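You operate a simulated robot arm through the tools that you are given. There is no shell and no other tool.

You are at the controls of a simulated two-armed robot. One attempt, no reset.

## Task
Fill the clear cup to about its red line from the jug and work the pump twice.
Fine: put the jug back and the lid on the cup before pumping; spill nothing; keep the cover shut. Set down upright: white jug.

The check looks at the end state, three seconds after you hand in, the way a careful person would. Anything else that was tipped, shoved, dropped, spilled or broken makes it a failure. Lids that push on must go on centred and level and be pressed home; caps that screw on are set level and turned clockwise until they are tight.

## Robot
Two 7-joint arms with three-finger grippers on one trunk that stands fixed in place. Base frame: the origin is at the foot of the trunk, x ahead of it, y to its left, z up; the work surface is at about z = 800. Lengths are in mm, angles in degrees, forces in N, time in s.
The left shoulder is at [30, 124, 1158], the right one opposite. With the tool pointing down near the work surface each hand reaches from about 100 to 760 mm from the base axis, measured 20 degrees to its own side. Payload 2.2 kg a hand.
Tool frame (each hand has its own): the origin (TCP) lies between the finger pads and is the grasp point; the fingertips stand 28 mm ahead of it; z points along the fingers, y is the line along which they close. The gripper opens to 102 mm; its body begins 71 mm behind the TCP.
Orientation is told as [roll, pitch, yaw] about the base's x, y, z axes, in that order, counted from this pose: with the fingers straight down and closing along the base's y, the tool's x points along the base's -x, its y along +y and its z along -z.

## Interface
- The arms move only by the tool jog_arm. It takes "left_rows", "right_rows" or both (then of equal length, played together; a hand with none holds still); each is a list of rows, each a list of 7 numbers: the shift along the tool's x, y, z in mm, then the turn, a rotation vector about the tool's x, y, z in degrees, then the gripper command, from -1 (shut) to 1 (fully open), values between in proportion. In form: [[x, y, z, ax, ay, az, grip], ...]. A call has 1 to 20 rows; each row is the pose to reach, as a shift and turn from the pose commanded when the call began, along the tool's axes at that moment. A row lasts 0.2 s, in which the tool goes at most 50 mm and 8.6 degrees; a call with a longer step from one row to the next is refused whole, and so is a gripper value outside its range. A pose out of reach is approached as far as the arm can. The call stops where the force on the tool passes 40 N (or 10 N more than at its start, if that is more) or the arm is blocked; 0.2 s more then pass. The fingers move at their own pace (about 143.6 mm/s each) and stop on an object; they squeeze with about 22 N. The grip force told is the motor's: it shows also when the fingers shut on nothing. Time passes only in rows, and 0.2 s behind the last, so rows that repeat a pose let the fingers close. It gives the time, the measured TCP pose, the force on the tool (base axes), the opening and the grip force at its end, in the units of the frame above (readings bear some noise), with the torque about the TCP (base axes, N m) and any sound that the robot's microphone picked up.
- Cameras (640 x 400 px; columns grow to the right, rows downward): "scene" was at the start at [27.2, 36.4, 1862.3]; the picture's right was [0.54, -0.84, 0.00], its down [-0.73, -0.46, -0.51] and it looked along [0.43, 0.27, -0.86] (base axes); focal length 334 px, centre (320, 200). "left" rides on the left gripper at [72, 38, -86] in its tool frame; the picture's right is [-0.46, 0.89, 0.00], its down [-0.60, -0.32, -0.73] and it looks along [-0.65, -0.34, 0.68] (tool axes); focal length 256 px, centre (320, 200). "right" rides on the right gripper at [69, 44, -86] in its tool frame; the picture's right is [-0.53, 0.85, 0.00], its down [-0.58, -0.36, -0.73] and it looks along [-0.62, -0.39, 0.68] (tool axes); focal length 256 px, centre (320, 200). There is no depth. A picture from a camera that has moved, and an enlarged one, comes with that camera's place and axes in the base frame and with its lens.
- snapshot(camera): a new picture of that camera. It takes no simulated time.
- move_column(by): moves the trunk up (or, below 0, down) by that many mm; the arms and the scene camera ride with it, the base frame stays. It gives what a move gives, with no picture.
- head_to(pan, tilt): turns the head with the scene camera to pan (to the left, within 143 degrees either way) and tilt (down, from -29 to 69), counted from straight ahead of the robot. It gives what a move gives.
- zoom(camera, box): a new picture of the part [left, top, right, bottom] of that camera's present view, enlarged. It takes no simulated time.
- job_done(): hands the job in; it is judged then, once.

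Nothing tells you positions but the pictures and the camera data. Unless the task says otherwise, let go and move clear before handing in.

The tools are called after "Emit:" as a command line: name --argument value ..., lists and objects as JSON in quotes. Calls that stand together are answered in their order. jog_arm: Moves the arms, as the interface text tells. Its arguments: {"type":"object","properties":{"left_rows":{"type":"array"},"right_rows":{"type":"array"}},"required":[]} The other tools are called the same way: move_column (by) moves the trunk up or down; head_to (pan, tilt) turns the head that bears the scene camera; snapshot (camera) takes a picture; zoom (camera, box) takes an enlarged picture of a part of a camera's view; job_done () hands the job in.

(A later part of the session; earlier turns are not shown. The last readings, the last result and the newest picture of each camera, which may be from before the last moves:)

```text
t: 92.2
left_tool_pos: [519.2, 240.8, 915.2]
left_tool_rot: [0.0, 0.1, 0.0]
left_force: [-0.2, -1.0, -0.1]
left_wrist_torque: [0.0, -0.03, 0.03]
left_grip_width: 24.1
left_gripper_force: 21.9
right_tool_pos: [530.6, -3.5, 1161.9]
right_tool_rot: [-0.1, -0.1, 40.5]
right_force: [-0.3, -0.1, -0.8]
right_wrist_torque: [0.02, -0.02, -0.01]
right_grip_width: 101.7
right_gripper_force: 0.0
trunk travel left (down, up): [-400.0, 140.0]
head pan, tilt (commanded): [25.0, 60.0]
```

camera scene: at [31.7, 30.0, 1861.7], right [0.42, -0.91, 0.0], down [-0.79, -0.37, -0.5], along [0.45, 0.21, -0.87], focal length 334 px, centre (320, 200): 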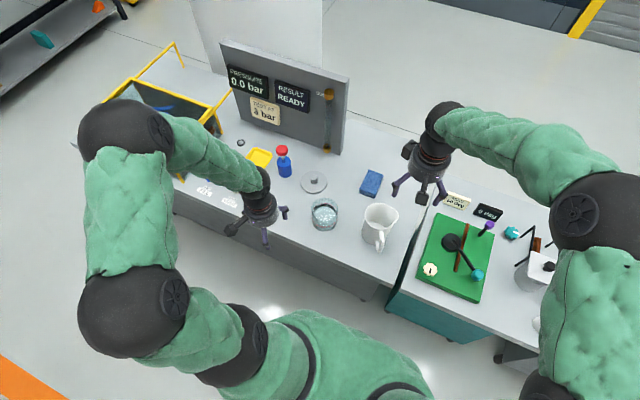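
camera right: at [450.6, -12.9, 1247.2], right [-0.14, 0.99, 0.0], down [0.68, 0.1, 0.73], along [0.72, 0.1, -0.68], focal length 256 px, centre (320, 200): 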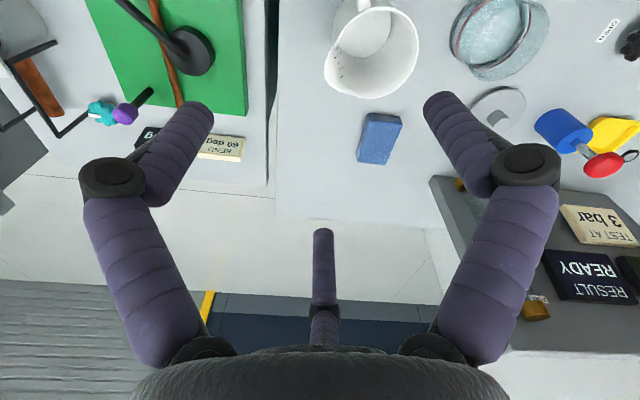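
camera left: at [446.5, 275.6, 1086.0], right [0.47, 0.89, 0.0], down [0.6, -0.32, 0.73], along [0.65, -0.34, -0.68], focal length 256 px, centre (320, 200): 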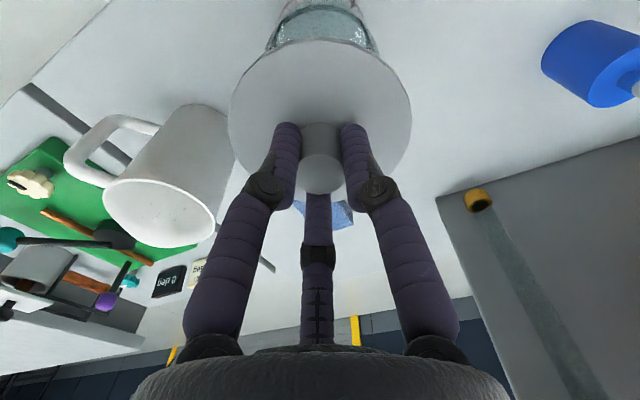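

Emit:
jog_arm --left_rows '[[0, 0, 1, 0, 0, 0, -1], [0, 0, 1, 0, 0, 0, -1]]'

Emit:
jog_arm --left_rows '[[0, 0, 1, 0, 0, 0, -1], [0, 0, 1, 0, 0, 0, -1]]'

Emit:
zoom --camera "scene" --box '[305, 195, 340, 235]'

```text
t: 92.8
left_tool_pos: [519.4, 240.0, 915.1]
left_tool_rot: [0.0, 0.0, 0.1]
left_force: [0.3, -0.4, 1.9]
left_wrist_torque: [0.07, 0.04, 0.0]
left_grip_width: 24.1
left_gripper_force: 21.8
right_tool_pos: [530.4, -2.2, 1160.6]
right_tool_rot: [0.0, 0.0, 40.5]
right_force: [0.5, 0.1, -0.3]
right_wrist_torque: [0.01, 0.0, -0.02]
right_grip_width: 102.1
right_gripper_force: 0.1
trunk travel left (down, up): [-400.0, 140.0]
head pan, tilt (commanded): [25.0, 60.0]
```

```text
t: 93.3
left_tool_pos: [519.1, 240.9, 914.5]
left_tool_rot: [0.0, 0.0, 0.0]
left_force: [-4.4, -1.7, 16.9]
left_wrist_torque: [0.07, 0.15, -0.01]
left_grip_width: 24.3
left_gripper_force: 21.8
right_tool_pos: [529.7, -3.0, 1161.1]
right_tool_rot: [-0.1, -0.1, 40.5]
right_force: [0.4, 0.7, -0.4]
right_wrist_torque: [0.0, 0.0, 0.0]
right_grip_width: 101.9
right_gripper_force: 0.1
trunk travel left (down, up): [-400.0, 140.0]
head pan, tilt (commanded): [25.0, 60.0]
```

```text
10.00 times, centred on (322, 215) of scene
camera zoom: at [28.9, 27.4, 1861.9], right [0.42, -0.91, 0.0], down [-0.78, -0.37, -0.5], along [0.45, 0.21, -0.87], focal length 3344 px, centre (295, 50)
```

zoom: 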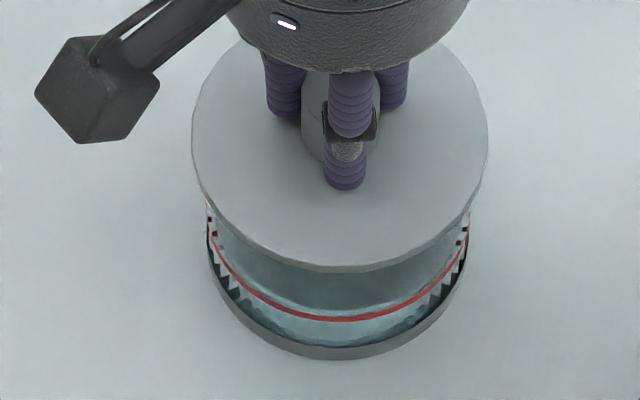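

The lid meets its seat at the expected height (16.9 N). I'll press it home a bit more.

Emit:
jog_arm --left_rows '[[0, 0, 0.7, 0, 0, 0, -1], [0, 0, 0.7, 0, 0, 0, -1]]'

Emit:
zoom --camera "left" --box '[220, 0, 420, 130]'

Emit:
zoom --camera "right" --box '[440, 0, 560, 90]'

```text
t: 94.0
left_tool_pos: [521.5, 240.2, 913.3]
left_tool_rot: [0.0, -0.1, 0.0]
left_force: [0.4, 0.8, 15.7]
left_wrist_torque: [0.06, 0.01, 0.03]
left_grip_width: 24.1
left_gripper_force: 21.8
right_tool_pos: [530.4, -2.9, 1161.7]
right_tool_rot: [0.1, 0.0, 40.5]
right_force: [-0.4, 0.3, -0.4]
right_wrist_torque: [0.04, 0.03, -0.02]
right_grip_width: 101.9
right_gripper_force: 0.1
trunk travel left (down, up): [-400.0, 140.0]
head pan, tilt (commanded): [25.0, 60.0]
```

```text
3.08 times, centred on (320, 65) of left
camera zoom: at [446.4, 276.8, 999.6], right [0.46, 0.89, 0.0], down [0.6, -0.32, 0.73], along [0.65, -0.34, -0.68], focal length 788 px, centre (320, 615)
```

zoom: 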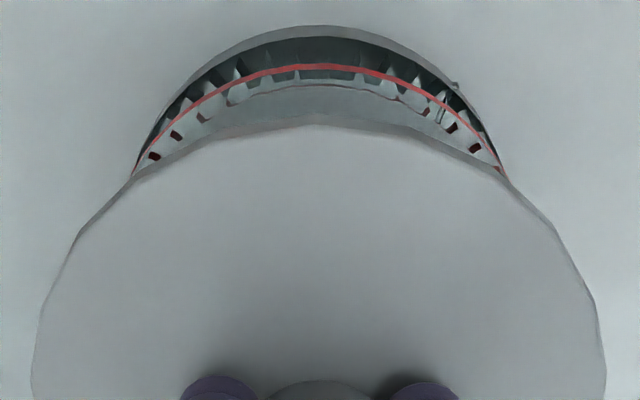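

```text
4.44 times, centred on (500, 45) of right
camera zoom: at [449.3, -14.2, 1247.8], right [-0.14, 0.99, 0.0], down [0.67, 0.1, 0.73], along [0.72, 0.1, -0.68], focal length 1138 px, centre (-480, 889)
```

zoom: 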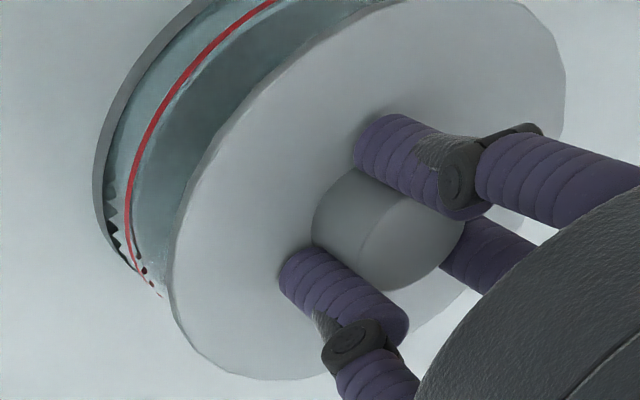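

Emit:
jog_arm --left_rows '[[0, 0, 1, 0, 0, 0, -1], [0, 0, 2, 0, 0, 0, -1], [0, 0, 2, 0, 0, 0, -1]]'

Emit:
zoom --camera "scene" --box '[305, 195, 340, 235]'

```text
t: 94.8
left_tool_pos: [520.3, 241.0, 911.2]
left_tool_rot: [0.1, -0.2, 0.1]
left_force: [0.9, -2.3, 15.9]
left_wrist_torque: [-0.03, -0.06, 0.01]
left_grip_width: 23.9
left_gripper_force: 21.8
right_tool_pos: [530.5, -2.2, 1162.2]
right_tool_rot: [-0.1, 0.0, 40.6]
right_force: [-0.4, 0.3, -0.1]
right_wrist_torque: [-0.05, -0.02, 0.01]
right_grip_width: 102.0
right_gripper_force: 0.1
trunk travel left (down, up): [-400.0, 140.0]
head pan, tilt (commanded): [25.0, 60.0]
```

```text
10.00 times, centred on (322, 215) of scene
camera zoom: at [29.8, 27.3, 1861.8], right [0.42, -0.91, 0.0], down [-0.78, -0.37, -0.5], along [0.45, 0.21, -0.87], focal length 3344 px, centre (295, 50)
```

zoom: 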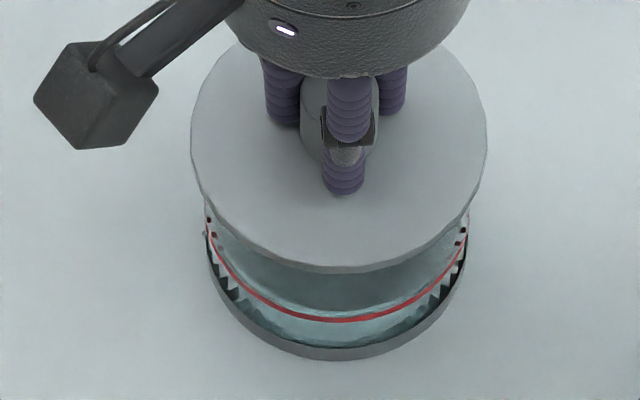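

Emit:
jog_arm --left_rows '[[0, 0, 1, 0, 0, 0, -1], [0, 0, 2, 0, 0, 0, -1], [0, 0, 2, 0, 0, 0, -1]]'

Emit:
jog_arm --left_rows '[[0, 0, 0.7, 0, 0, 0, -1], [0, 0, 0.7, 0, 0, 0, -1]]'

Emit:
zoom --camera "scene" --box '[305, 195, 340, 235]'

```text
t: 95.5
left_tool_pos: [519.3, 240.4, 909.1]
left_tool_rot: [0.0, 0.0, 0.0]
left_force: [3.9, -4.6, 15.3]
left_wrist_torque: [-0.13, -0.16, 0.0]
left_grip_width: 24.0
left_gripper_force: 22.4
right_tool_pos: [531.5, -3.7, 1160.8]
right_tool_rot: [0.0, 0.0, 40.5]
right_force: [0.2, 0.4, 0.2]
right_wrist_torque: [-0.02, -0.03, -0.02]
right_grip_width: 102.1
right_gripper_force: 0.0
trunk travel left (down, up): [-400.0, 140.0]
head pan, tilt (commanded): [25.0, 60.0]
```

```text
t: 96.2
left_tool_pos: [519.7, 240.8, 908.3]
left_tool_rot: [0.0, -0.1, -0.1]
left_force: [3.1, -2.7, 16.2]
left_wrist_torque: [0.01, -0.05, -0.01]
left_grip_width: 24.1
left_gripper_force: 21.7
right_tool_pos: [531.0, -2.4, 1161.7]
right_tool_rot: [0.0, 0.1, 40.5]
right_force: [0.9, 0.4, 0.2]
right_wrist_torque: [-0.01, 0.0, 0.0]
right_grip_width: 102.1
right_gripper_force: 0.1
trunk travel left (down, up): [-400.0, 140.0]
head pan, tilt (commanded): [25.0, 60.0]
```

```text
10.00 times, centred on (322, 215) of scene
camera zoom: at [30.0, 27.5, 1861.8], right [0.42, -0.91, 0.0], down [-0.78, -0.37, -0.5], along [0.45, 0.21, -0.87], focal length 3344 px, centre (295, 50)
```

zoom: 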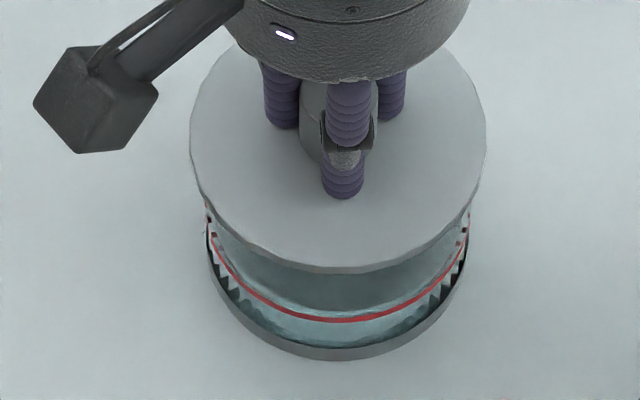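

The lid does not go any further; the fingers just slide on the knob at 16 N. I'll release, close the fist above the knob and press straight down on its centre to make sure it's home.

Emit:
jog_arm --left_rows '[[0, 0, -1.5, 0, 0, 0, -1], [0, 0, -2, 0, 0, 0, -0.45], [0, 0, -2, 0, 0, 0, -0.2], [0, 0, -2, 0, 0, 0, 0], [0, 0, -2, 0, 0, 0, 0], [0, 0, -15, 0, 0, 0, 0], [0, 0, -35, 0, 0, 0, 0], [0, 0, -55, 0, 0, 0, 0], [0, 0, -70, 0, 0, 0, 0], [0, 0, -70, 0, 0, 0, -1], [0, 0, -70, 0, 0, 0, -1], [0, 0, -70, 0, 0, 0, -1]]'

Emit:
zoom --camera "left" --box '[220, 20, 420, 160]'

Emit:
zoom --camera "scene" --box '[300, 185, 345, 235]'

```text
t: 98.8
left_tool_pos: [520.5, 241.1, 978.5]
left_tool_rot: [-0.1, 0.0, 0.1]
left_force: [0.3, 1.0, 0.1]
left_wrist_torque: [0.01, -0.02, 0.01]
left_grip_width: 2.5
left_gripper_force: 21.8
right_tool_pos: [532.0, -2.1, 1161.1]
right_tool_rot: [0.0, 0.1, 40.5]
right_force: [-0.7, -0.1, -0.3]
right_wrist_torque: [0.02, -0.01, 0.02]
right_grip_width: 102.1
right_gripper_force: 0.0
trunk travel left (down, up): [-400.0, 140.0]
head pan, tilt (commanded): [25.0, 60.0]
```

```text
2.86 times, centred on (320, 90) of left
camera zoom: at [447.2, 277.3, 1064.8], right [0.47, 0.89, 0.0], down [0.6, -0.32, 0.73], along [0.65, -0.34, -0.68], focal length 731 px, centre (320, 514)
```

zoom: 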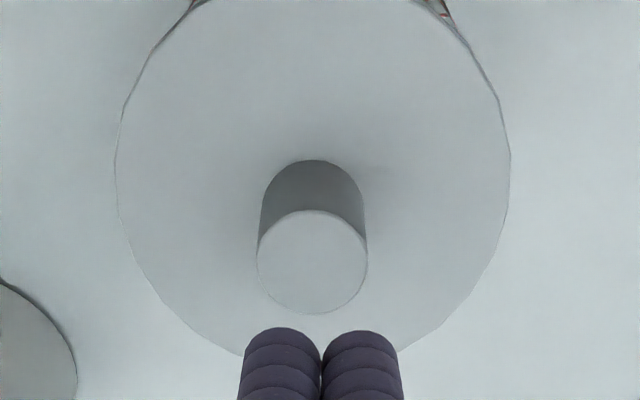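

```text
8.00 times, centred on (322, 210) of scene
camera zoom: at [31.2, 28.3, 1861.7], right [0.42, -0.91, 0.0], down [-0.79, -0.37, -0.5], along [0.45, 0.21, -0.87], focal length 2676 px, centre (300, 120)
```

zoom: 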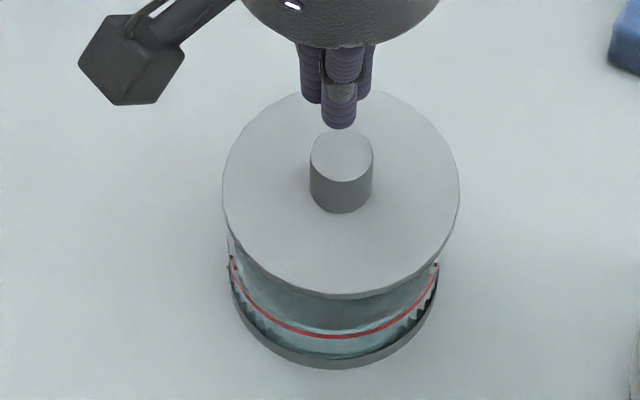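

Emit:
jog_arm --left_rows '[[1, -2.3, 12, 0, 0, 0, -1], [1, -2.3, 24, 0, 0, 0, -1], [1, -2.3, 32, 0, 0, 0, -1], [1, -2.3, 35, 0, 0, 0, -1], [1, -2.3, 35, 0, 0, 0, -1]]'

Emit:
jog_arm --left_rows '[[0, 0, 1, 0, 0, 0, -1], [0, 0, 2, 0, 0, 0, -1]]'

Emit:
jog_arm --left_rows '[[0, 0, 1, 0, 0, 0, -1], [0, 0, 1, 0, 0, 0, -1]]'

```text
t: 100.0
left_tool_pos: [519.4, 238.9, 942.7]
left_tool_rot: [0.0, 0.0, 0.0]
left_force: [-0.5, 0.9, 0.4]
left_wrist_torque: [0.0, -0.02, -0.02]
left_grip_width: 2.2
left_gripper_force: 22.0
right_tool_pos: [531.4, -2.5, 1160.7]
right_tool_rot: [0.0, 0.1, 40.5]
right_force: [-0.3, 0.0, 0.3]
right_wrist_torque: [-0.01, 0.0, -0.02]
right_grip_width: 101.9
right_gripper_force: 0.1
trunk travel left (down, up): [-400.0, 140.0]
head pan, tilt (commanded): [25.0, 60.0]
```

```text
t: 100.5
left_tool_pos: [519.4, 239.4, 940.8]
left_tool_rot: [-0.1, 0.1, 0.0]
left_force: [-0.1, -0.4, 0.4]
left_wrist_torque: [-0.01, -0.01, 0.01]
left_grip_width: 2.2
left_gripper_force: 21.7
right_tool_pos: [531.7, -3.1, 1160.3]
right_tool_rot: [0.0, 0.0, 40.6]
right_force: [-1.7, 0.4, 1.2]
right_wrist_torque: [0.03, 0.0, 0.0]
right_grip_width: 101.7
right_gripper_force: 0.0
trunk travel left (down, up): [-400.0, 140.0]
head pan, tilt (commanded): [25.0, 60.0]
```

```text
t: 101.2
left_tool_pos: [519.9, 238.5, 939.5]
left_tool_rot: [0.0, 0.0, 0.0]
left_force: [-0.2, -0.2, 0.2]
left_wrist_torque: [-0.06, 0.01, 0.02]
left_grip_width: 2.4
left_gripper_force: 22.3
right_tool_pos: [530.7, -1.7, 1161.2]
right_tool_rot: [-0.1, 0.0, 40.5]
right_force: [-0.6, -0.3, 0.9]
right_wrist_torque: [0.04, -0.02, 0.0]
right_grip_width: 101.8
right_gripper_force: 0.0
trunk travel left (down, up): [-400.0, 140.0]
head pan, tilt (commanded): [25.0, 60.0]
```

Emit:
jog_arm --left_rows '[[0, 0, 1, 0, 0, 0, -1], [0, 0, 1, 0, 0, 0, -1]]'

Emit:
jog_arm --left_rows '[[0, 0, 1, 0, 0, 0, -1], [0, 0, 1, 0, 0, 0, -1]]'

Emit:
zoom --camera "left" --box '[240, 80, 400, 200]'

```text
t: 101.8
left_tool_pos: [519.3, 237.5, 937.9]
left_tool_rot: [0.0, 0.0, 0.0]
left_force: [0.4, -0.3, 0.4]
left_wrist_torque: [0.0, 0.01, -0.01]
left_grip_width: 2.1
left_gripper_force: 21.7
right_tool_pos: [529.9, -2.6, 1161.0]
right_tool_rot: [0.0, 0.0, 40.4]
right_force: [-0.3, 0.0, 0.3]
right_wrist_torque: [0.01, 0.0, -0.01]
right_grip_width: 102.3
right_gripper_force: 0.0
trunk travel left (down, up): [-400.0, 140.0]
head pan, tilt (commanded): [25.0, 60.0]
```

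```text
t: 102.3
left_tool_pos: [519.7, 238.0, 937.4]
left_tool_rot: [0.0, 0.0, 0.1]
left_force: [-0.1, 0.0, 0.8]
left_wrist_torque: [0.03, -0.02, -0.01]
left_grip_width: 2.4
left_gripper_force: 22.3
right_tool_pos: [531.7, -2.0, 1161.6]
right_tool_rot: [0.0, 0.0, 40.5]
right_force: [0.8, 0.0, -0.5]
right_wrist_torque: [0.0, -0.01, -0.02]
right_grip_width: 101.8
right_gripper_force: 0.0
trunk travel left (down, up): [-400.0, 140.0]
head pan, tilt (commanded): [25.0, 60.0]
```

```text
3.33 times, centred on (320, 140) of left
camera zoom: at [446.6, 274.4, 1024.3], right [0.46, 0.89, 0.0], down [0.6, -0.32, 0.73], along [0.65, -0.34, -0.68], focal length 853 px, centre (320, 400)
```

zoom: 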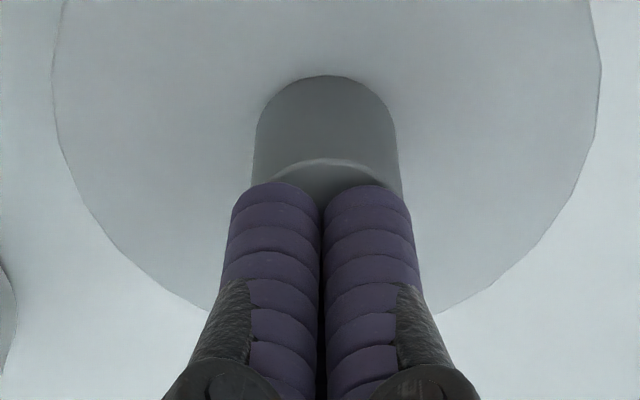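

Emit:
jog_arm --left_rows '[[0, 0, 1, 0, 0, 0, -1], [0, 0, 1, 0, 0, 0, -1]]'

Emit:
jog_arm --left_rows '[[0, 0, 1, 0, 0, 0, -1], [0, 0, 1, 0, 0, 0, -1]]'

Emit:
jog_arm --left_rows '[[0, 0, 1, 0, 0, 0, -1], [0, 0, 1, 0, 0, 0, -1]]'

```text
t: 103.0
left_tool_pos: [519.0, 237.7, 937.3]
left_tool_rot: [0.0, 0.1, -0.1]
left_force: [0.0, 0.0, -0.7]
left_wrist_torque: [-0.02, -0.01, -0.01]
left_grip_width: 2.3
left_gripper_force: 21.7
right_tool_pos: [531.7, -2.6, 1160.9]
right_tool_rot: [0.0, 0.0, 40.5]
right_force: [0.6, 0.0, 0.0]
right_wrist_torque: [0.03, 0.01, -0.03]
right_grip_width: 102.1
right_gripper_force: 0.0
trunk travel left (down, up): [-400.0, 140.0]
head pan, tilt (commanded): [25.0, 60.0]
```

```text
t: 103.5
left_tool_pos: [519.2, 238.0, 935.8]
left_tool_rot: [0.0, 0.0, 0.0]
left_force: [-0.2, 0.3, 0.6]
left_wrist_torque: [0.0, -0.03, 0.03]
left_grip_width: 2.1
left_gripper_force: 21.9
right_tool_pos: [530.5, -1.5, 1161.3]
right_tool_rot: [0.0, 0.0, 40.4]
right_force: [0.0, -0.2, 0.2]
right_wrist_torque: [-0.02, -0.01, -0.02]
right_grip_width: 102.0
right_gripper_force: 0.1
trunk travel left (down, up): [-400.0, 140.0]
head pan, tilt (commanded): [25.0, 60.0]
```

```text
t: 104.2
left_tool_pos: [518.9, 238.5, 934.2]
left_tool_rot: [0.1, -0.1, -0.1]
left_force: [-0.2, 0.5, 0.7]
left_wrist_torque: [-0.01, 0.01, 0.02]
left_grip_width: 2.3
left_gripper_force: 21.7
right_tool_pos: [530.8, -2.9, 1160.6]
right_tool_rot: [-0.1, 0.0, 40.5]
right_force: [0.3, -0.5, -0.6]
right_wrist_torque: [0.01, -0.01, 0.03]
right_grip_width: 102.2
right_gripper_force: 0.1
trunk travel left (down, up): [-400.0, 140.0]
head pan, tilt (commanded): [25.0, 60.0]
```

Emit:
zoom --camera "scene" --box '[305, 185, 340, 225]'

Emit:
zoom --camera "right" --box '[440, 0, 560, 90]'

```text
10.00 times, centred on (322, 205) of scene
camera zoom: at [31.0, 28.3, 1861.8], right [0.42, -0.91, 0.0], down [-0.79, -0.37, -0.5], along [0.45, 0.21, -0.87], focal length 3344 px, centre (295, 150)
```

zoom: 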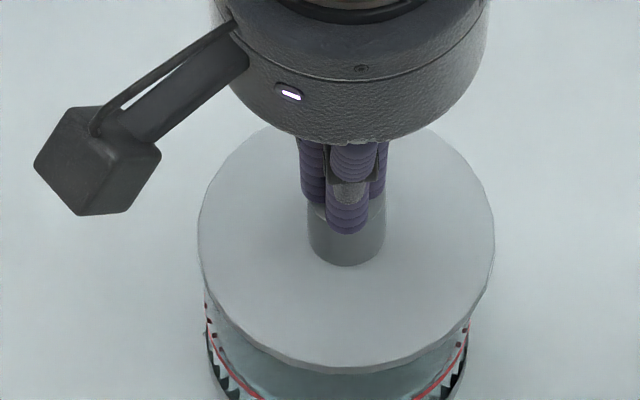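

```text
4.44 times, centred on (500, 45) of right
camera zoom: at [450.3, -13.8, 1247.4], right [-0.14, 0.99, 0.0], down [0.68, 0.1, 0.73], along [0.72, 0.1, -0.68], focal length 1138 px, centre (-480, 889)
```

zoom: 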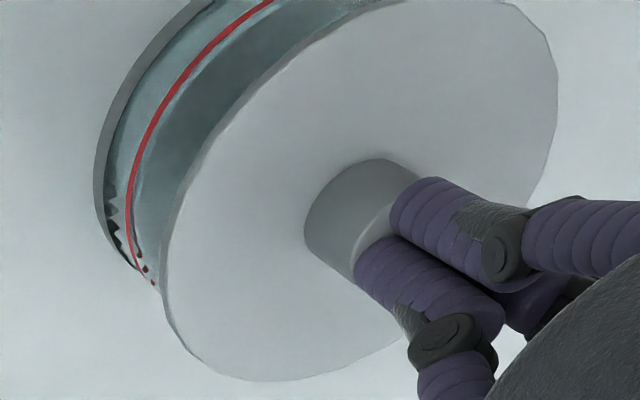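

Emit:
jog_arm --left_rows '[[0, 0, 1, 0, 0, 0, -1], [0, 0, 1.5, 0, 0, 0, -1]]'

Emit:
jog_arm --left_rows '[[0, 0, 1, 0, 0, 0, -1], [0, 0, 1, 0, 0, 0, -1]]'

Emit:
jog_arm --left_rows '[[0, 0, 1, 0, 0, 0, -1], [0, 0, 1, 0, 0, 0, -1]]'

```text
t: 104.8
left_tool_pos: [519.3, 238.6, 934.8]
left_tool_rot: [-0.1, -0.1, 0.0]
left_force: [1.3, -0.6, 3.2]
left_wrist_torque: [-0.03, -0.06, -0.05]
left_grip_width: 5.9
left_gripper_force: 21.9
right_tool_pos: [531.4, -3.8, 1159.9]
right_tool_rot: [0.0, 0.0, 40.6]
right_force: [0.9, -0.7, 0.5]
right_wrist_torque: [0.03, -0.03, -0.02]
right_grip_width: 101.8
right_gripper_force: 0.1
trunk travel left (down, up): [-400.0, 140.0]
head pan, tilt (commanded): [25.0, 60.0]
```

```text
t: 105.3
left_tool_pos: [519.3, 239.2, 934.6]
left_tool_rot: [0.0, 0.0, -0.1]
left_force: [1.1, 2.4, 6.5]
left_wrist_torque: [0.04, -0.06, 0.0]
left_grip_width: 6.0
left_gripper_force: 22.0
right_tool_pos: [531.4, -1.9, 1161.4]
right_tool_rot: [0.0, 0.0, 40.4]
right_force: [0.7, 0.4, 1.0]
right_wrist_torque: [0.02, -0.01, -0.02]
right_grip_width: 102.0
right_gripper_force: 0.0
trunk travel left (down, up): [-400.0, 140.0]
head pan, tilt (commanded): [25.0, 60.0]
```

```text
t: 106.0
left_tool_pos: [519.0, 238.7, 933.3]
left_tool_rot: [0.1, -0.2, 0.0]
left_force: [-2.1, 2.3, 20.2]
left_wrist_torque: [-0.01, 0.02, -0.03]
left_grip_width: 5.8
left_gripper_force: 21.8
right_tool_pos: [529.7, -3.2, 1160.9]
right_tool_rot: [0.0, -0.1, 40.6]
right_force: [0.4, 0.0, 0.4]
right_wrist_torque: [0.0, 0.04, -0.02]
right_grip_width: 101.9
right_gripper_force: 0.0
trunk travel left (down, up): [-400.0, 140.0]
head pan, tilt (commanded): [25.0, 60.0]
```

Pressing on the knob's top at 20 N; one more small step to roughly 30 N.

Emit:
jog_arm --left_rows '[[0, 0, 0.8, 0, 0, 0, -1], [0, 0, 0.8, 0, 0, 0, -1]]'

Emit:
zoom --camera "scene" --box '[305, 195, 340, 235]'

```text
t: 106.5
left_tool_pos: [519.3, 238.2, 933.9]
left_tool_rot: [0.1, -0.3, 0.0]
left_force: [-1.3, 1.7, 30.0]
left_wrist_torque: [0.03, 0.03, 0.01]
left_grip_width: 5.9
left_gripper_force: 22.2
right_tool_pos: [529.1, -2.9, 1161.8]
right_tool_rot: [0.0, -0.1, 40.6]
right_force: [-0.2, -0.5, 0.7]
right_wrist_torque: [0.02, -0.02, 0.0]
right_grip_width: 102.1
right_gripper_force: 0.1
trunk travel left (down, up): [-400.0, 140.0]
head pan, tilt (commanded): [25.0, 60.0]
```

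```text
10.00 times, centred on (322, 215) of scene
camera zoom: at [28.2, 27.2, 1862.0], right [0.42, -0.91, 0.0], down [-0.78, -0.37, -0.5], along [0.45, 0.21, -0.87], focal length 3344 px, centre (295, 50)
```

zoom: 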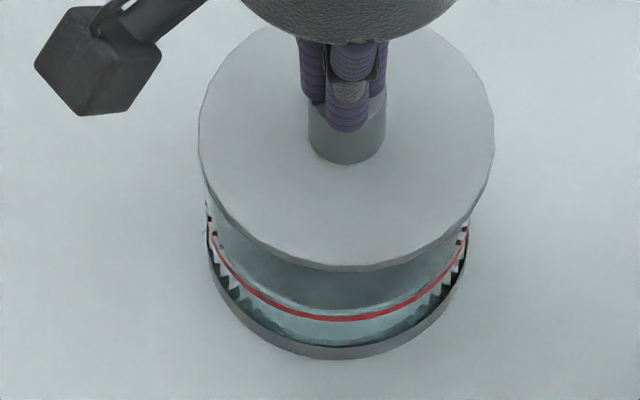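

The lid is down firmly (30 N, no further travel). It seems to have shifted ~2 mm toward −y on release, so I'll raise the hand and measure its centring carefully.

Emit:
jog_arm --left_rows '[[0, 0, -10, 0, 0, 0, -1], [0, 0, -30, 0, 0, 0, -0.5], [0, 0, -55, 0, 0, 0, 0], [0, 0, -75, 0, 0, 0, 0], [0, 0, -75, 0, 0, 0, 0]]'

Emit:
head_to --pan 5 --tilt 60

Emit:
zoom --camera "scene" --box '[240, 195, 290, 245]'

Emit:
zoom --camera "left" --box '[240, 0, 400, 110]'

```text
t: 107.8
left_tool_pos: [517.1, 238.3, 1003.6]
left_tool_rot: [0.1, 0.2, 0.0]
left_force: [1.0, 0.5, -0.6]
left_wrist_torque: [0.01, 0.03, 0.0]
left_grip_width: 50.9
left_gripper_force: 0.1
right_tool_pos: [531.9, -2.2, 1160.8]
right_tool_rot: [-0.1, -0.1, 40.6]
right_force: [-0.1, -0.1, 1.3]
right_wrist_torque: [0.03, 0.01, -0.01]
right_grip_width: 102.0
right_gripper_force: 0.0
trunk travel left (down, up): [-400.0, 140.0]
head pan, tilt (commanded): [25.0, 60.0]
```

```text
t: 108.6
left_tool_pos: [517.1, 239.1, 1003.2]
left_tool_rot: [0.1, 0.0, 0.0]
left_force: [-0.5, 0.6, 0.8]
left_wrist_torque: [-0.01, -0.03, 0.02]
left_grip_width: 50.8
left_gripper_force: 0.0
right_tool_pos: [530.6, -3.1, 1160.9]
right_tool_rot: [0.0, 0.1, 40.5]
right_force: [-0.3, -0.3, 0.7]
right_wrist_torque: [0.03, 0.01, 0.02]
right_grip_width: 102.1
right_gripper_force: 0.1
trunk travel left (down, up): [-400.0, 140.0]
head pan, tilt (commanded): [5.0, 60.0]
```

```text
8.00 times, centred on (265, 220) of scene
camera zoom: at [37.1, 6.0, 1861.7], right [0.09, -1.0, 0.0], down [-0.86, -0.08, -0.5], along [0.5, 0.04, -0.87], focal length 2676 px, centre (760, 40)
```

zoom: 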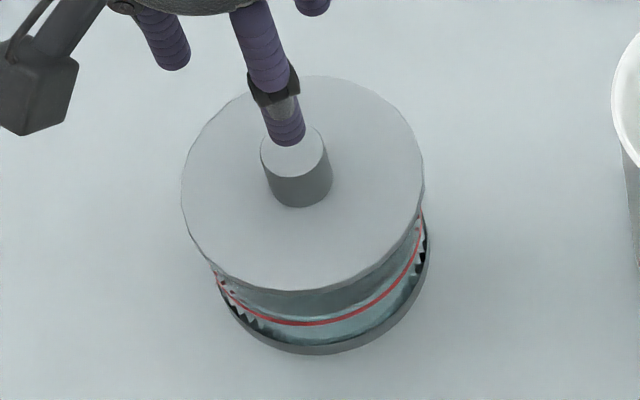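

```text
3.64 times, centred on (320, 55) of left
camera zoom: at [444.0, 275.7, 1090.6], right [0.46, 0.89, 0.0], down [0.6, -0.32, 0.73], along [0.65, -0.34, -0.68], focal length 931 px, centre (320, 727)
```

zoom: 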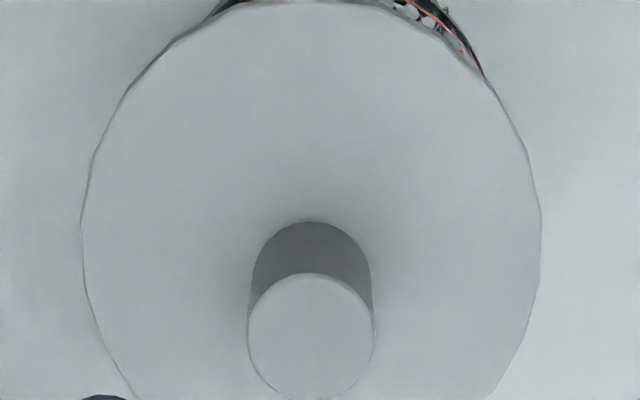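

Compared with the very first picture, the lid has slid about 3–4 mm off centre (the cup itself hasn't moved). I'll re-grip the knob at the true centre, which pulls the lid back, and release without lifting.

Emit:
jog_arm --left_rows '[[-2.7, 0.9, 20, 0, 0, 0, 0], [-2.7, 0.9, 45, 0, 0, 0, 0], [-2.7, 0.9, 65, 0, 0, 0, 0], [-2.7, 0.9, 80, 0, 0, 0, 0], [-2.7, 0.9, 88, 0, 0, 0, 0], [-2.7, 0.9, 88, 0, 0, 0, 0], [-2.7, 0.9, 88, 0, 0, 0, 0]]'

Emit:
zoom --camera "left" --box '[220, 0, 420, 200]'

Emit:
zoom --camera "scene" --box '[240, 195, 290, 245]'

```text
t: 110.2
left_tool_pos: [522.2, 237.3, 915.2]
left_tool_rot: [0.0, 0.0, 0.1]
left_force: [-0.5, 0.6, 0.3]
left_wrist_torque: [0.02, 0.03, 0.01]
left_grip_width: 50.8
left_gripper_force: 0.0
right_tool_pos: [531.9, -1.8, 1160.5]
right_tool_rot: [0.1, 0.0, 40.5]
right_force: [-0.2, -0.4, 0.6]
right_wrist_torque: [-0.04, -0.03, -0.01]
right_grip_width: 102.3
right_gripper_force: 0.0
trunk travel left (down, up): [-400.0, 140.0]
head pan, tilt (commanded): [5.0, 60.0]
```

```text
2.00 times, centred on (320, 100) of left
camera zoom: at [448.4, 275.6, 1002.6], right [0.46, 0.89, 0.0], down [0.6, -0.32, 0.73], along [0.65, -0.34, -0.68], focal length 512 px, centre (320, 400)
```

zoom: 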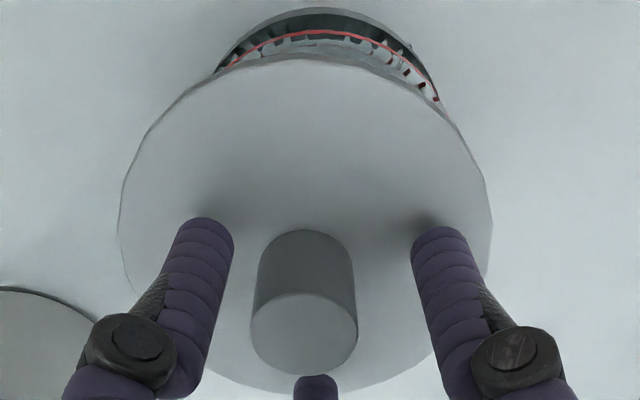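

```text
8.00 times, centred on (265, 220) of scene
camera zoom: at [37.2, 5.9, 1861.7], right [0.09, -1.0, 0.0], down [-0.86, -0.08, -0.5], along [0.5, 0.04, -0.87], focal length 2676 px, centre (760, 40)
```

zoom: 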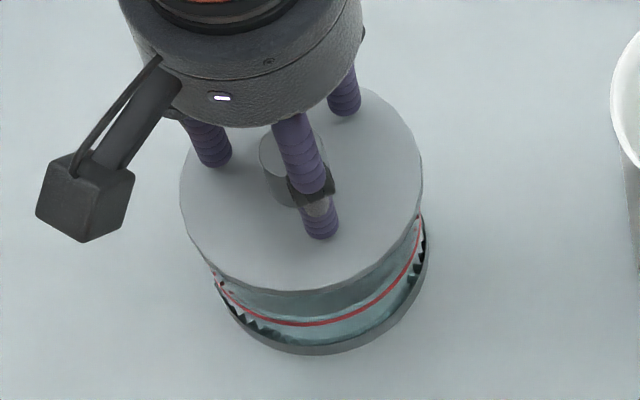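

Emit:
jog_arm --left_rows '[[0, 1.0, 1, 0, 0, 0, 0], [0, 1.0, 1, 0, 0, 0, -0.2], [0, 1.0, 1, 0, 0, 0, -0.35], [0, 1.0, 1, 0, 0, 0, -0.42], [0, 1.0, 1, 0, 0, 0, -0.48], [0, 1.0, 1, 0, 0, 0, -0.52], [0, 1.0, 1, 0, 0, 0, -0.6], [0, 1.0, 1, 0, 0, 0, -0.7], [0, 1.0, 1, 0, 0, 0, -0.7]]'

Emit:
zoom --camera "left" --box '[260, 0, 390, 70]'

Emit:
zoom --camera "left" --box '[220, 0, 420, 200]'

Emit:
zoom --camera "scene" --box '[240, 195, 290, 245]'

```text
t: 112.2
left_tool_pos: [522.2, 239.2, 916.4]
left_tool_rot: [-0.1, 0.0, 0.0]
left_force: [-0.5, -0.2, 0.7]
left_wrist_torque: [0.01, -0.01, 0.04]
left_grip_width: 24.0
left_gripper_force: 22.0
right_tool_pos: [531.2, -1.4, 1160.9]
right_tool_rot: [0.0, 0.0, 40.5]
right_force: [0.2, 0.8, 0.2]
right_wrist_torque: [0.01, 0.01, 0.01]
right_grip_width: 102.0
right_gripper_force: 0.2
trunk travel left (down, up): [-400.0, 140.0]
head pan, tilt (commanded): [5.0, 60.0]
```

```text
4.92 times, centred on (325, 35) of left
camera zoom: at [448.2, 276.2, 1002.5], right [0.46, 0.89, 0.0], down [0.6, -0.32, 0.73], along [0.65, -0.34, -0.68], focal length 1260 px, centre (295, 1012)
```

zoom: 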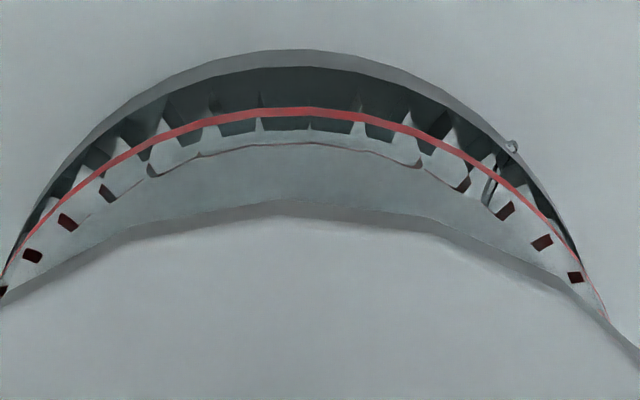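

```text
2.00 times, centred on (320, 100) of left
camera zoom: at [448.2, 276.2, 1002.5], right [0.46, 0.89, 0.0], down [0.6, -0.32, 0.73], along [0.65, -0.34, -0.68], focal length 512 px, centre (320, 400)
```

zoom: 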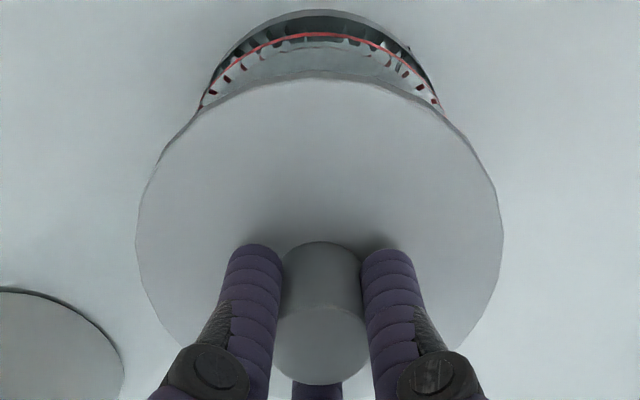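

```text
8.00 times, centred on (265, 220) of scene
camera zoom: at [37.1, 5.9, 1861.7], right [0.09, -1.0, 0.0], down [-0.86, -0.08, -0.5], along [0.5, 0.04, -0.87], focal length 2676 px, centre (760, 40)
```

zoom: 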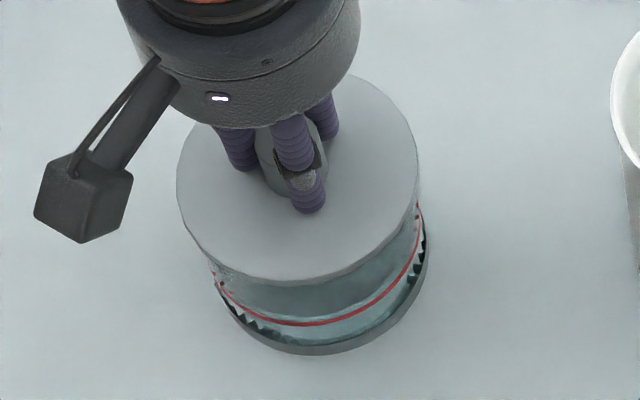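

The lid is back within ~1.4 mm of its original place. A small nudge while gripped, then I'll recheck.

Emit:
jog_arm --left_rows '[[0.6, 0.3, 0, 0, 0, 0, -0.7], [1.25, 0.6, 0, 0, 0, 0, -0.7], [1.25, 0.6, 0, 0, 0, 0, -0.7], [1.25, 0.6, 0, 0, 0, 0, -0.7]]'

Emit:
zoom --camera "left" --box '[260, 0, 390, 70]'

Emit:
zoom --camera "scene" --box '[240, 195, 290, 245]'

```text
t: 113.2
left_tool_pos: [521.2, 241.0, 916.4]
left_tool_rot: [0.0, -0.1, -0.1]
left_force: [0.8, 0.3, 0.4]
left_wrist_torque: [0.04, 0.0, 0.0]
left_grip_width: 23.8
left_gripper_force: 22.0
right_tool_pos: [531.9, -1.7, 1161.0]
right_tool_rot: [0.0, 0.0, 40.5]
right_force: [-0.1, -0.5, 0.4]
right_wrist_torque: [0.01, 0.01, 0.01]
right_grip_width: 102.0
right_gripper_force: 0.0
trunk travel left (down, up): [-400.0, 140.0]
head pan, tilt (commanded): [5.0, 60.0]
```

```text
4.92 times, centred on (325, 35) of left
camera zoom: at [447.4, 277.3, 1002.7], right [0.46, 0.89, 0.0], down [0.6, -0.32, 0.73], along [0.65, -0.34, -0.68], focal length 1260 px, centre (295, 1012)
```

zoom: 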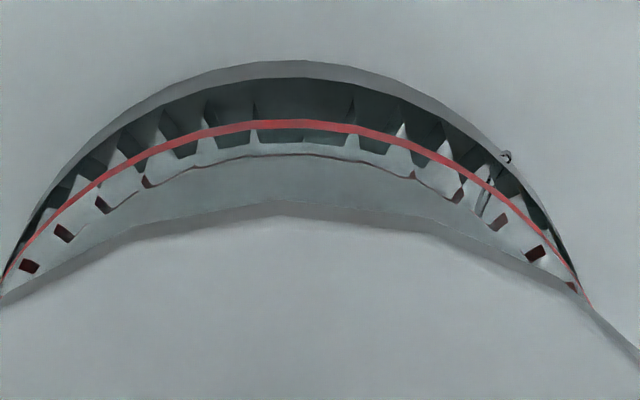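

```text
8.00 times, centred on (265, 220) of scene
camera zoom: at [37.1, 5.9, 1861.7], right [0.09, -1.0, 0.0], down [-0.86, -0.08, -0.5], along [0.5, 0.04, -0.87], focal length 2676 px, centre (760, 40)
```

zoom: 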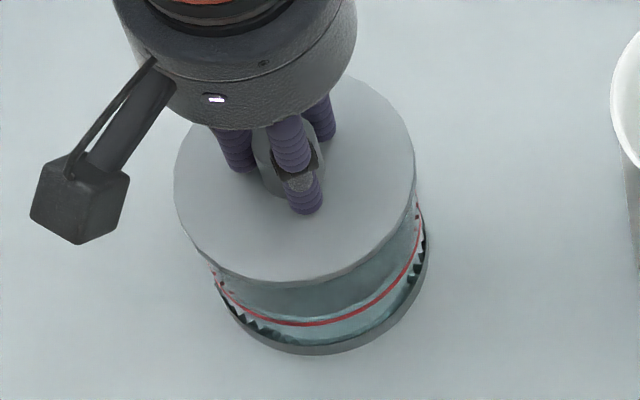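

Emit:
jog_arm --left_rows '[[0.5, -0.3, 0, 0, 0, 0, -0.7], [0.5, -0.3, 1, 0, 0, 0, -0.7], [0.5, -0.3, 1.5, 0, 0, 0, -0.7], [0.5, -0.3, 1.5, 0, 0, 0, -0.7]]'

Emit:
jog_arm --left_rows '[[0, 0, 0.8, 0, 0, 0, -0.7], [0, 0, 0.8, 0, 0, 0, -0.7]]'

Emit:
zoom --camera "scene" --box '[240, 195, 290, 245]'

Emit:
zoom --camera "left" --box '[260, 0, 390, 70]'

```text
t: 114.2
left_tool_pos: [519.8, 240.5, 914.6]
left_tool_rot: [0.0, 0.1, 0.1]
left_force: [-1.0, -1.0, 1.8]
left_wrist_torque: [0.0, 0.08, 0.0]
left_grip_width: 23.9
left_gripper_force: 22.0
right_tool_pos: [531.1, -1.7, 1161.4]
right_tool_rot: [0.0, 0.0, 40.4]
right_force: [0.3, -0.4, -0.7]
right_wrist_torque: [0.0, -0.02, 0.0]
right_grip_width: 102.0
right_gripper_force: 0.1
trunk travel left (down, up): [-400.0, 140.0]
head pan, tilt (commanded): [5.0, 60.0]
```

```text
t: 114.8
left_tool_pos: [520.7, 241.3, 915.6]
left_tool_rot: [0.0, 0.0, 0.0]
left_force: [-0.1, -1.9, 9.5]
left_wrist_torque: [0.0, 0.17, -0.01]
left_grip_width: 24.2
left_gripper_force: 22.1
right_tool_pos: [530.2, -3.0, 1160.6]
right_tool_rot: [0.0, -0.1, 40.6]
right_force: [-0.5, 0.6, 0.4]
right_wrist_torque: [-0.04, 0.0, 0.04]
right_grip_width: 101.8
right_gripper_force: 0.0
trunk travel left (down, up): [-400.0, 140.0]
head pan, tilt (commanded): [5.0, 60.0]
```

```text
8.00 times, centred on (265, 220) of scene
camera zoom: at [36.3, 5.1, 1861.8], right [0.09, -1.0, 0.0], down [-0.86, -0.08, -0.5], along [0.5, 0.04, -0.87], focal length 2676 px, centre (760, 40)
```

zoom: 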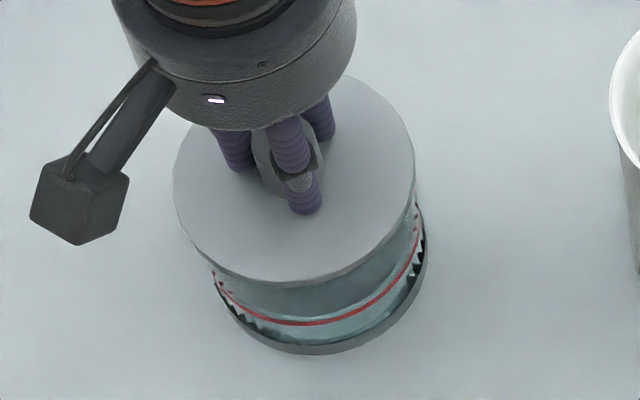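

```text
4.92 times, centred on (325, 35) of left
camera zoom: at [447.1, 277.2, 1002.3], right [0.46, 0.89, 0.0], down [0.6, -0.32, 0.73], along [0.65, -0.34, -0.68], focal length 1260 px, centre (295, 1012)
```

zoom: 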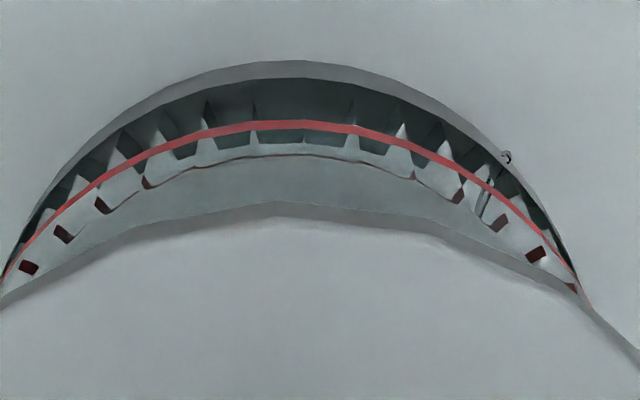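

Lid matches its original position to about half a millimetre. One more firm press, then ease off and open without lifting.

Emit:
jog_arm --left_rows '[[0, 0, 0.4, 0, 0, 0, -0.7], [0, 0, 0.4, 0, 0, 0, -0.7], [0, 0, -0.4, 0, 0, 0, -0.7]]'

Emit:
jog_arm --left_rows '[[0, 0, 0, 0, 0, 0, -0.52], [0, 0, 0, 0, 0, 0, -0.48], [0, 0, 0, 0, 0, 0, -0.4], [0, 0, 0, 0, 0, 0, -0.2], [0, 0, 0, 0, 0, 0, 0], [0, 0, 0, 0, 0, 0, 0]]'

Emit:
zoom --camera "scene" --box '[240, 195, 290, 245]'

Emit:
zoom --camera "left" --box '[220, 0, 420, 200]'

```text
t: 115.6
left_tool_pos: [520.5, 240.4, 915.4]
left_tool_rot: [0.1, -0.1, 0.1]
left_force: [1.3, -2.6, 14.4]
left_wrist_torque: [-0.01, 0.06, 0.03]
left_grip_width: 24.2
left_gripper_force: 22.1
right_tool_pos: [530.5, -2.9, 1161.3]
right_tool_rot: [0.0, 0.1, 40.4]
right_force: [-1.3, 0.7, 0.4]
right_wrist_torque: [-0.03, 0.0, -0.01]
right_grip_width: 102.0
right_gripper_force: 0.0
trunk travel left (down, up): [-400.0, 140.0]
head pan, tilt (commanded): [5.0, 60.0]
```

```text
t: 117.0
left_tool_pos: [520.8, 240.0, 913.9]
left_tool_rot: [0.0, 0.1, -0.1]
left_force: [1.1, 0.4, 0.6]
left_wrist_torque: [0.01, 0.0, 0.04]
left_grip_width: 50.9
left_gripper_force: 0.0
right_tool_pos: [531.2, -2.3, 1158.7]
right_tool_rot: [0.0, 0.0, 40.5]
right_force: [-0.2, 0.3, 0.2]
right_wrist_torque: [0.01, 0.01, -0.01]
right_grip_width: 102.1
right_gripper_force: 0.0
trunk travel left (down, up): [-400.0, 140.0]
head pan, tilt (commanded): [5.0, 60.0]
```

```text
8.00 times, centred on (265, 220) of scene
camera zoom: at [37.0, 5.8, 1861.7], right [0.09, -1.0, 0.0], down [-0.86, -0.08, -0.5], along [0.5, 0.04, -0.87], focal length 2676 px, centre (760, 40)
```

zoom: 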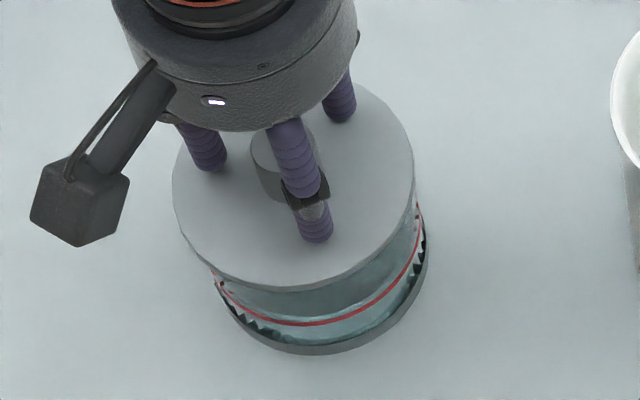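

```text
2.00 times, centred on (320, 100) of left
camera zoom: at [447.1, 277.6, 1001.4], right [0.46, 0.89, 0.0], down [0.6, -0.32, 0.73], along [0.65, -0.34, -0.68], focal length 512 px, centre (320, 400)
```

zoom: 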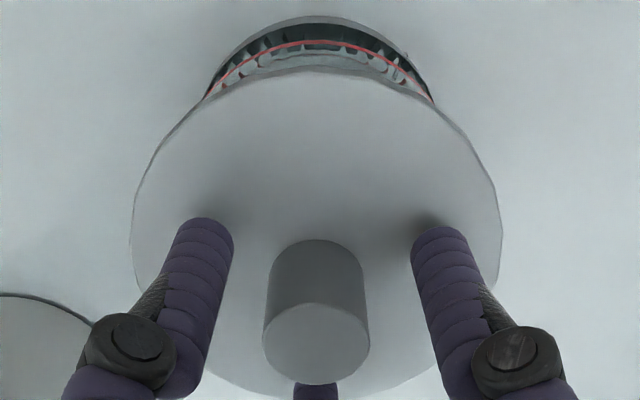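

Emit:
zoom --camera "left" --box '[260, 0, 390, 70]'

Emit:
head_to --pan 25 --tilt 60

Emit:
zoom --camera "scene" --box '[305, 195, 340, 235]'

Emit:
zoom --camera "right" --box '[440, 0, 560, 90]'

```text
4.92 times, centred on (325, 35) of left
camera zoom: at [447.1, 277.6, 1001.4], right [0.46, 0.89, 0.0], down [0.6, -0.32, 0.73], along [0.65, -0.34, -0.68], focal length 1260 px, centre (295, 1012)
```

zoom: 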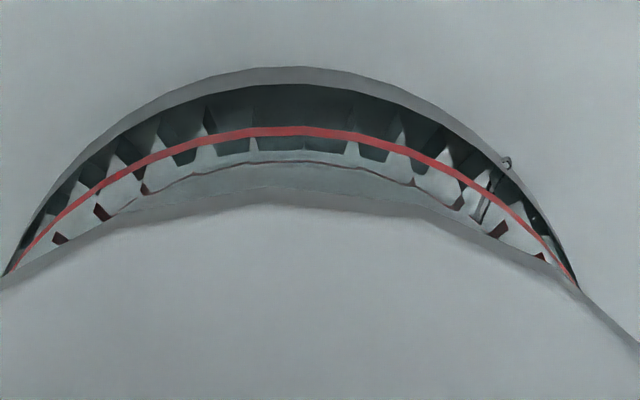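

```text
t: 117.8
left_tool_pos: [520.3, 241.8, 916.0]
left_tool_rot: [0.0, 0.0, 0.1]
left_force: [0.8, -0.5, -0.3]
left_wrist_torque: [0.02, 0.01, 0.0]
left_grip_width: 50.6
left_gripper_force: 0.1
right_tool_pos: [531.4, -2.0, 1160.9]
right_tool_rot: [-0.1, 0.0, 40.5]
right_force: [0.0, 0.3, 0.6]
right_wrist_torque: [-0.02, 0.0, -0.01]
right_grip_width: 101.9
right_gripper_force: 0.1
trunk travel left (down, up): [-400.0, 140.0]
head pan, tilt (commanded): [25.0, 60.0]
```

```text
10.00 times, centred on (322, 215) of scene
camera zoom: at [31.2, 28.2, 1861.7], right [0.42, -0.91, 0.0], down [-0.79, -0.37, -0.5], along [0.45, 0.21, -0.87], focal length 3344 px, centre (295, 50)
```

zoom: 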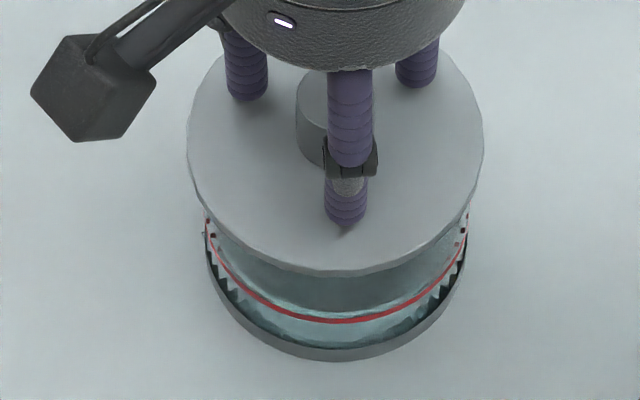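

```text
4.44 times, centred on (500, 45) of right
camera zoom: at [450.4, -13.8, 1247.3], right [-0.14, 0.99, 0.0], down [0.68, 0.1, 0.73], along [0.72, 0.1, -0.68], focal length 1138 px, centre (-480, 889)
```

zoom: 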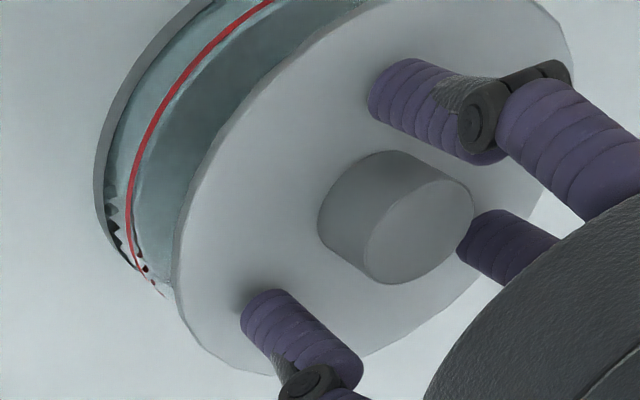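

The lid height is right, but it slid ~2 mm toward the robot as I opened under load. I'll re-grip with no vertical load, centre it, and open at zero force.

Emit:
jog_arm --left_rows '[[-0.5, -0.6, 0, 0, 0, 0, 0], [-0.5, -0.6, 0, 0, 0, 0, -0.3], [-0.5, -0.6, 0, 0, 0, 0, -0.42], [-0.5, -0.6, 0, 0, 0, 0, -0.48], [-0.5, -0.6, 0, 0, 0, 0, -0.52], [-0.5, -0.6, 0, 0, 0, 0, -0.55], [-0.5, -0.6, 0, 0, 0, 0, -0.55]]'

Emit:
zoom --camera "left" --box '[260, 0, 390, 70]'

Emit:
zoom --camera "scene" --box '[305, 195, 340, 235]'

```text
t: 119.4
left_tool_pos: [521.5, 239.6, 914.8]
left_tool_rot: [0.1, 0.1, 0.0]
left_force: [-0.8, -0.2, -0.4]
left_wrist_torque: [-0.03, -0.01, 0.03]
left_grip_width: 24.5
left_gripper_force: 21.7
right_tool_pos: [531.0, -2.0, 1160.8]
right_tool_rot: [0.0, 0.1, 40.5]
right_force: [0.5, -0.2, 0.6]
right_wrist_torque: [0.01, 0.01, 0.03]
right_grip_width: 102.2
right_gripper_force: 0.1
trunk travel left (down, up): [-400.0, 140.0]
head pan, tilt (commanded): [25.0, 60.0]
```

```text
4.92 times, centred on (325, 35) of left
camera zoom: at [447.7, 277.2, 1001.2], right [0.46, 0.89, 0.0], down [0.6, -0.32, 0.73], along [0.65, -0.34, -0.68], focal length 1260 px, centre (295, 1012)
```

zoom: 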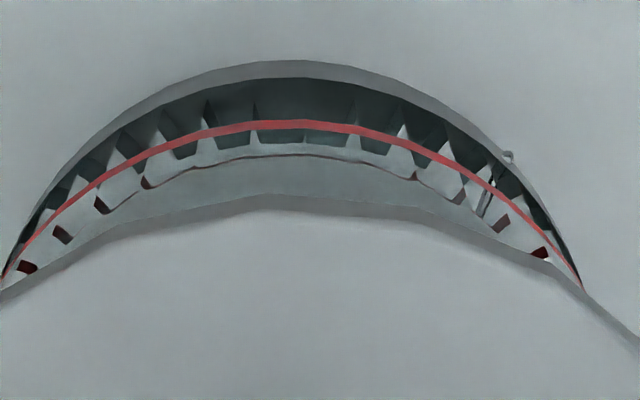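

```text
10.00 times, centred on (322, 215) of scene
camera zoom: at [31.2, 28.3, 1861.7], right [0.42, -0.91, 0.0], down [-0.79, -0.37, -0.5], along [0.45, 0.21, -0.87], focal length 3344 px, centre (295, 50)
```

zoom: 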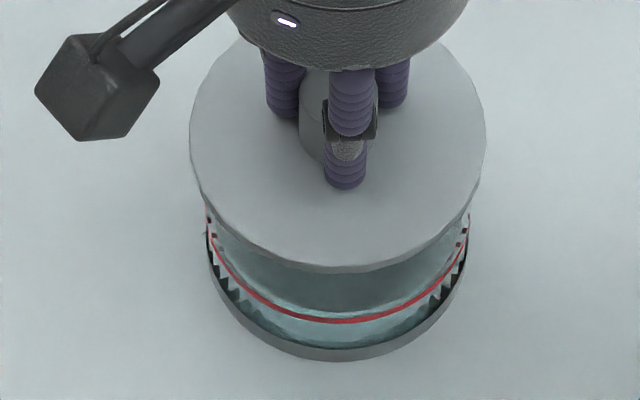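

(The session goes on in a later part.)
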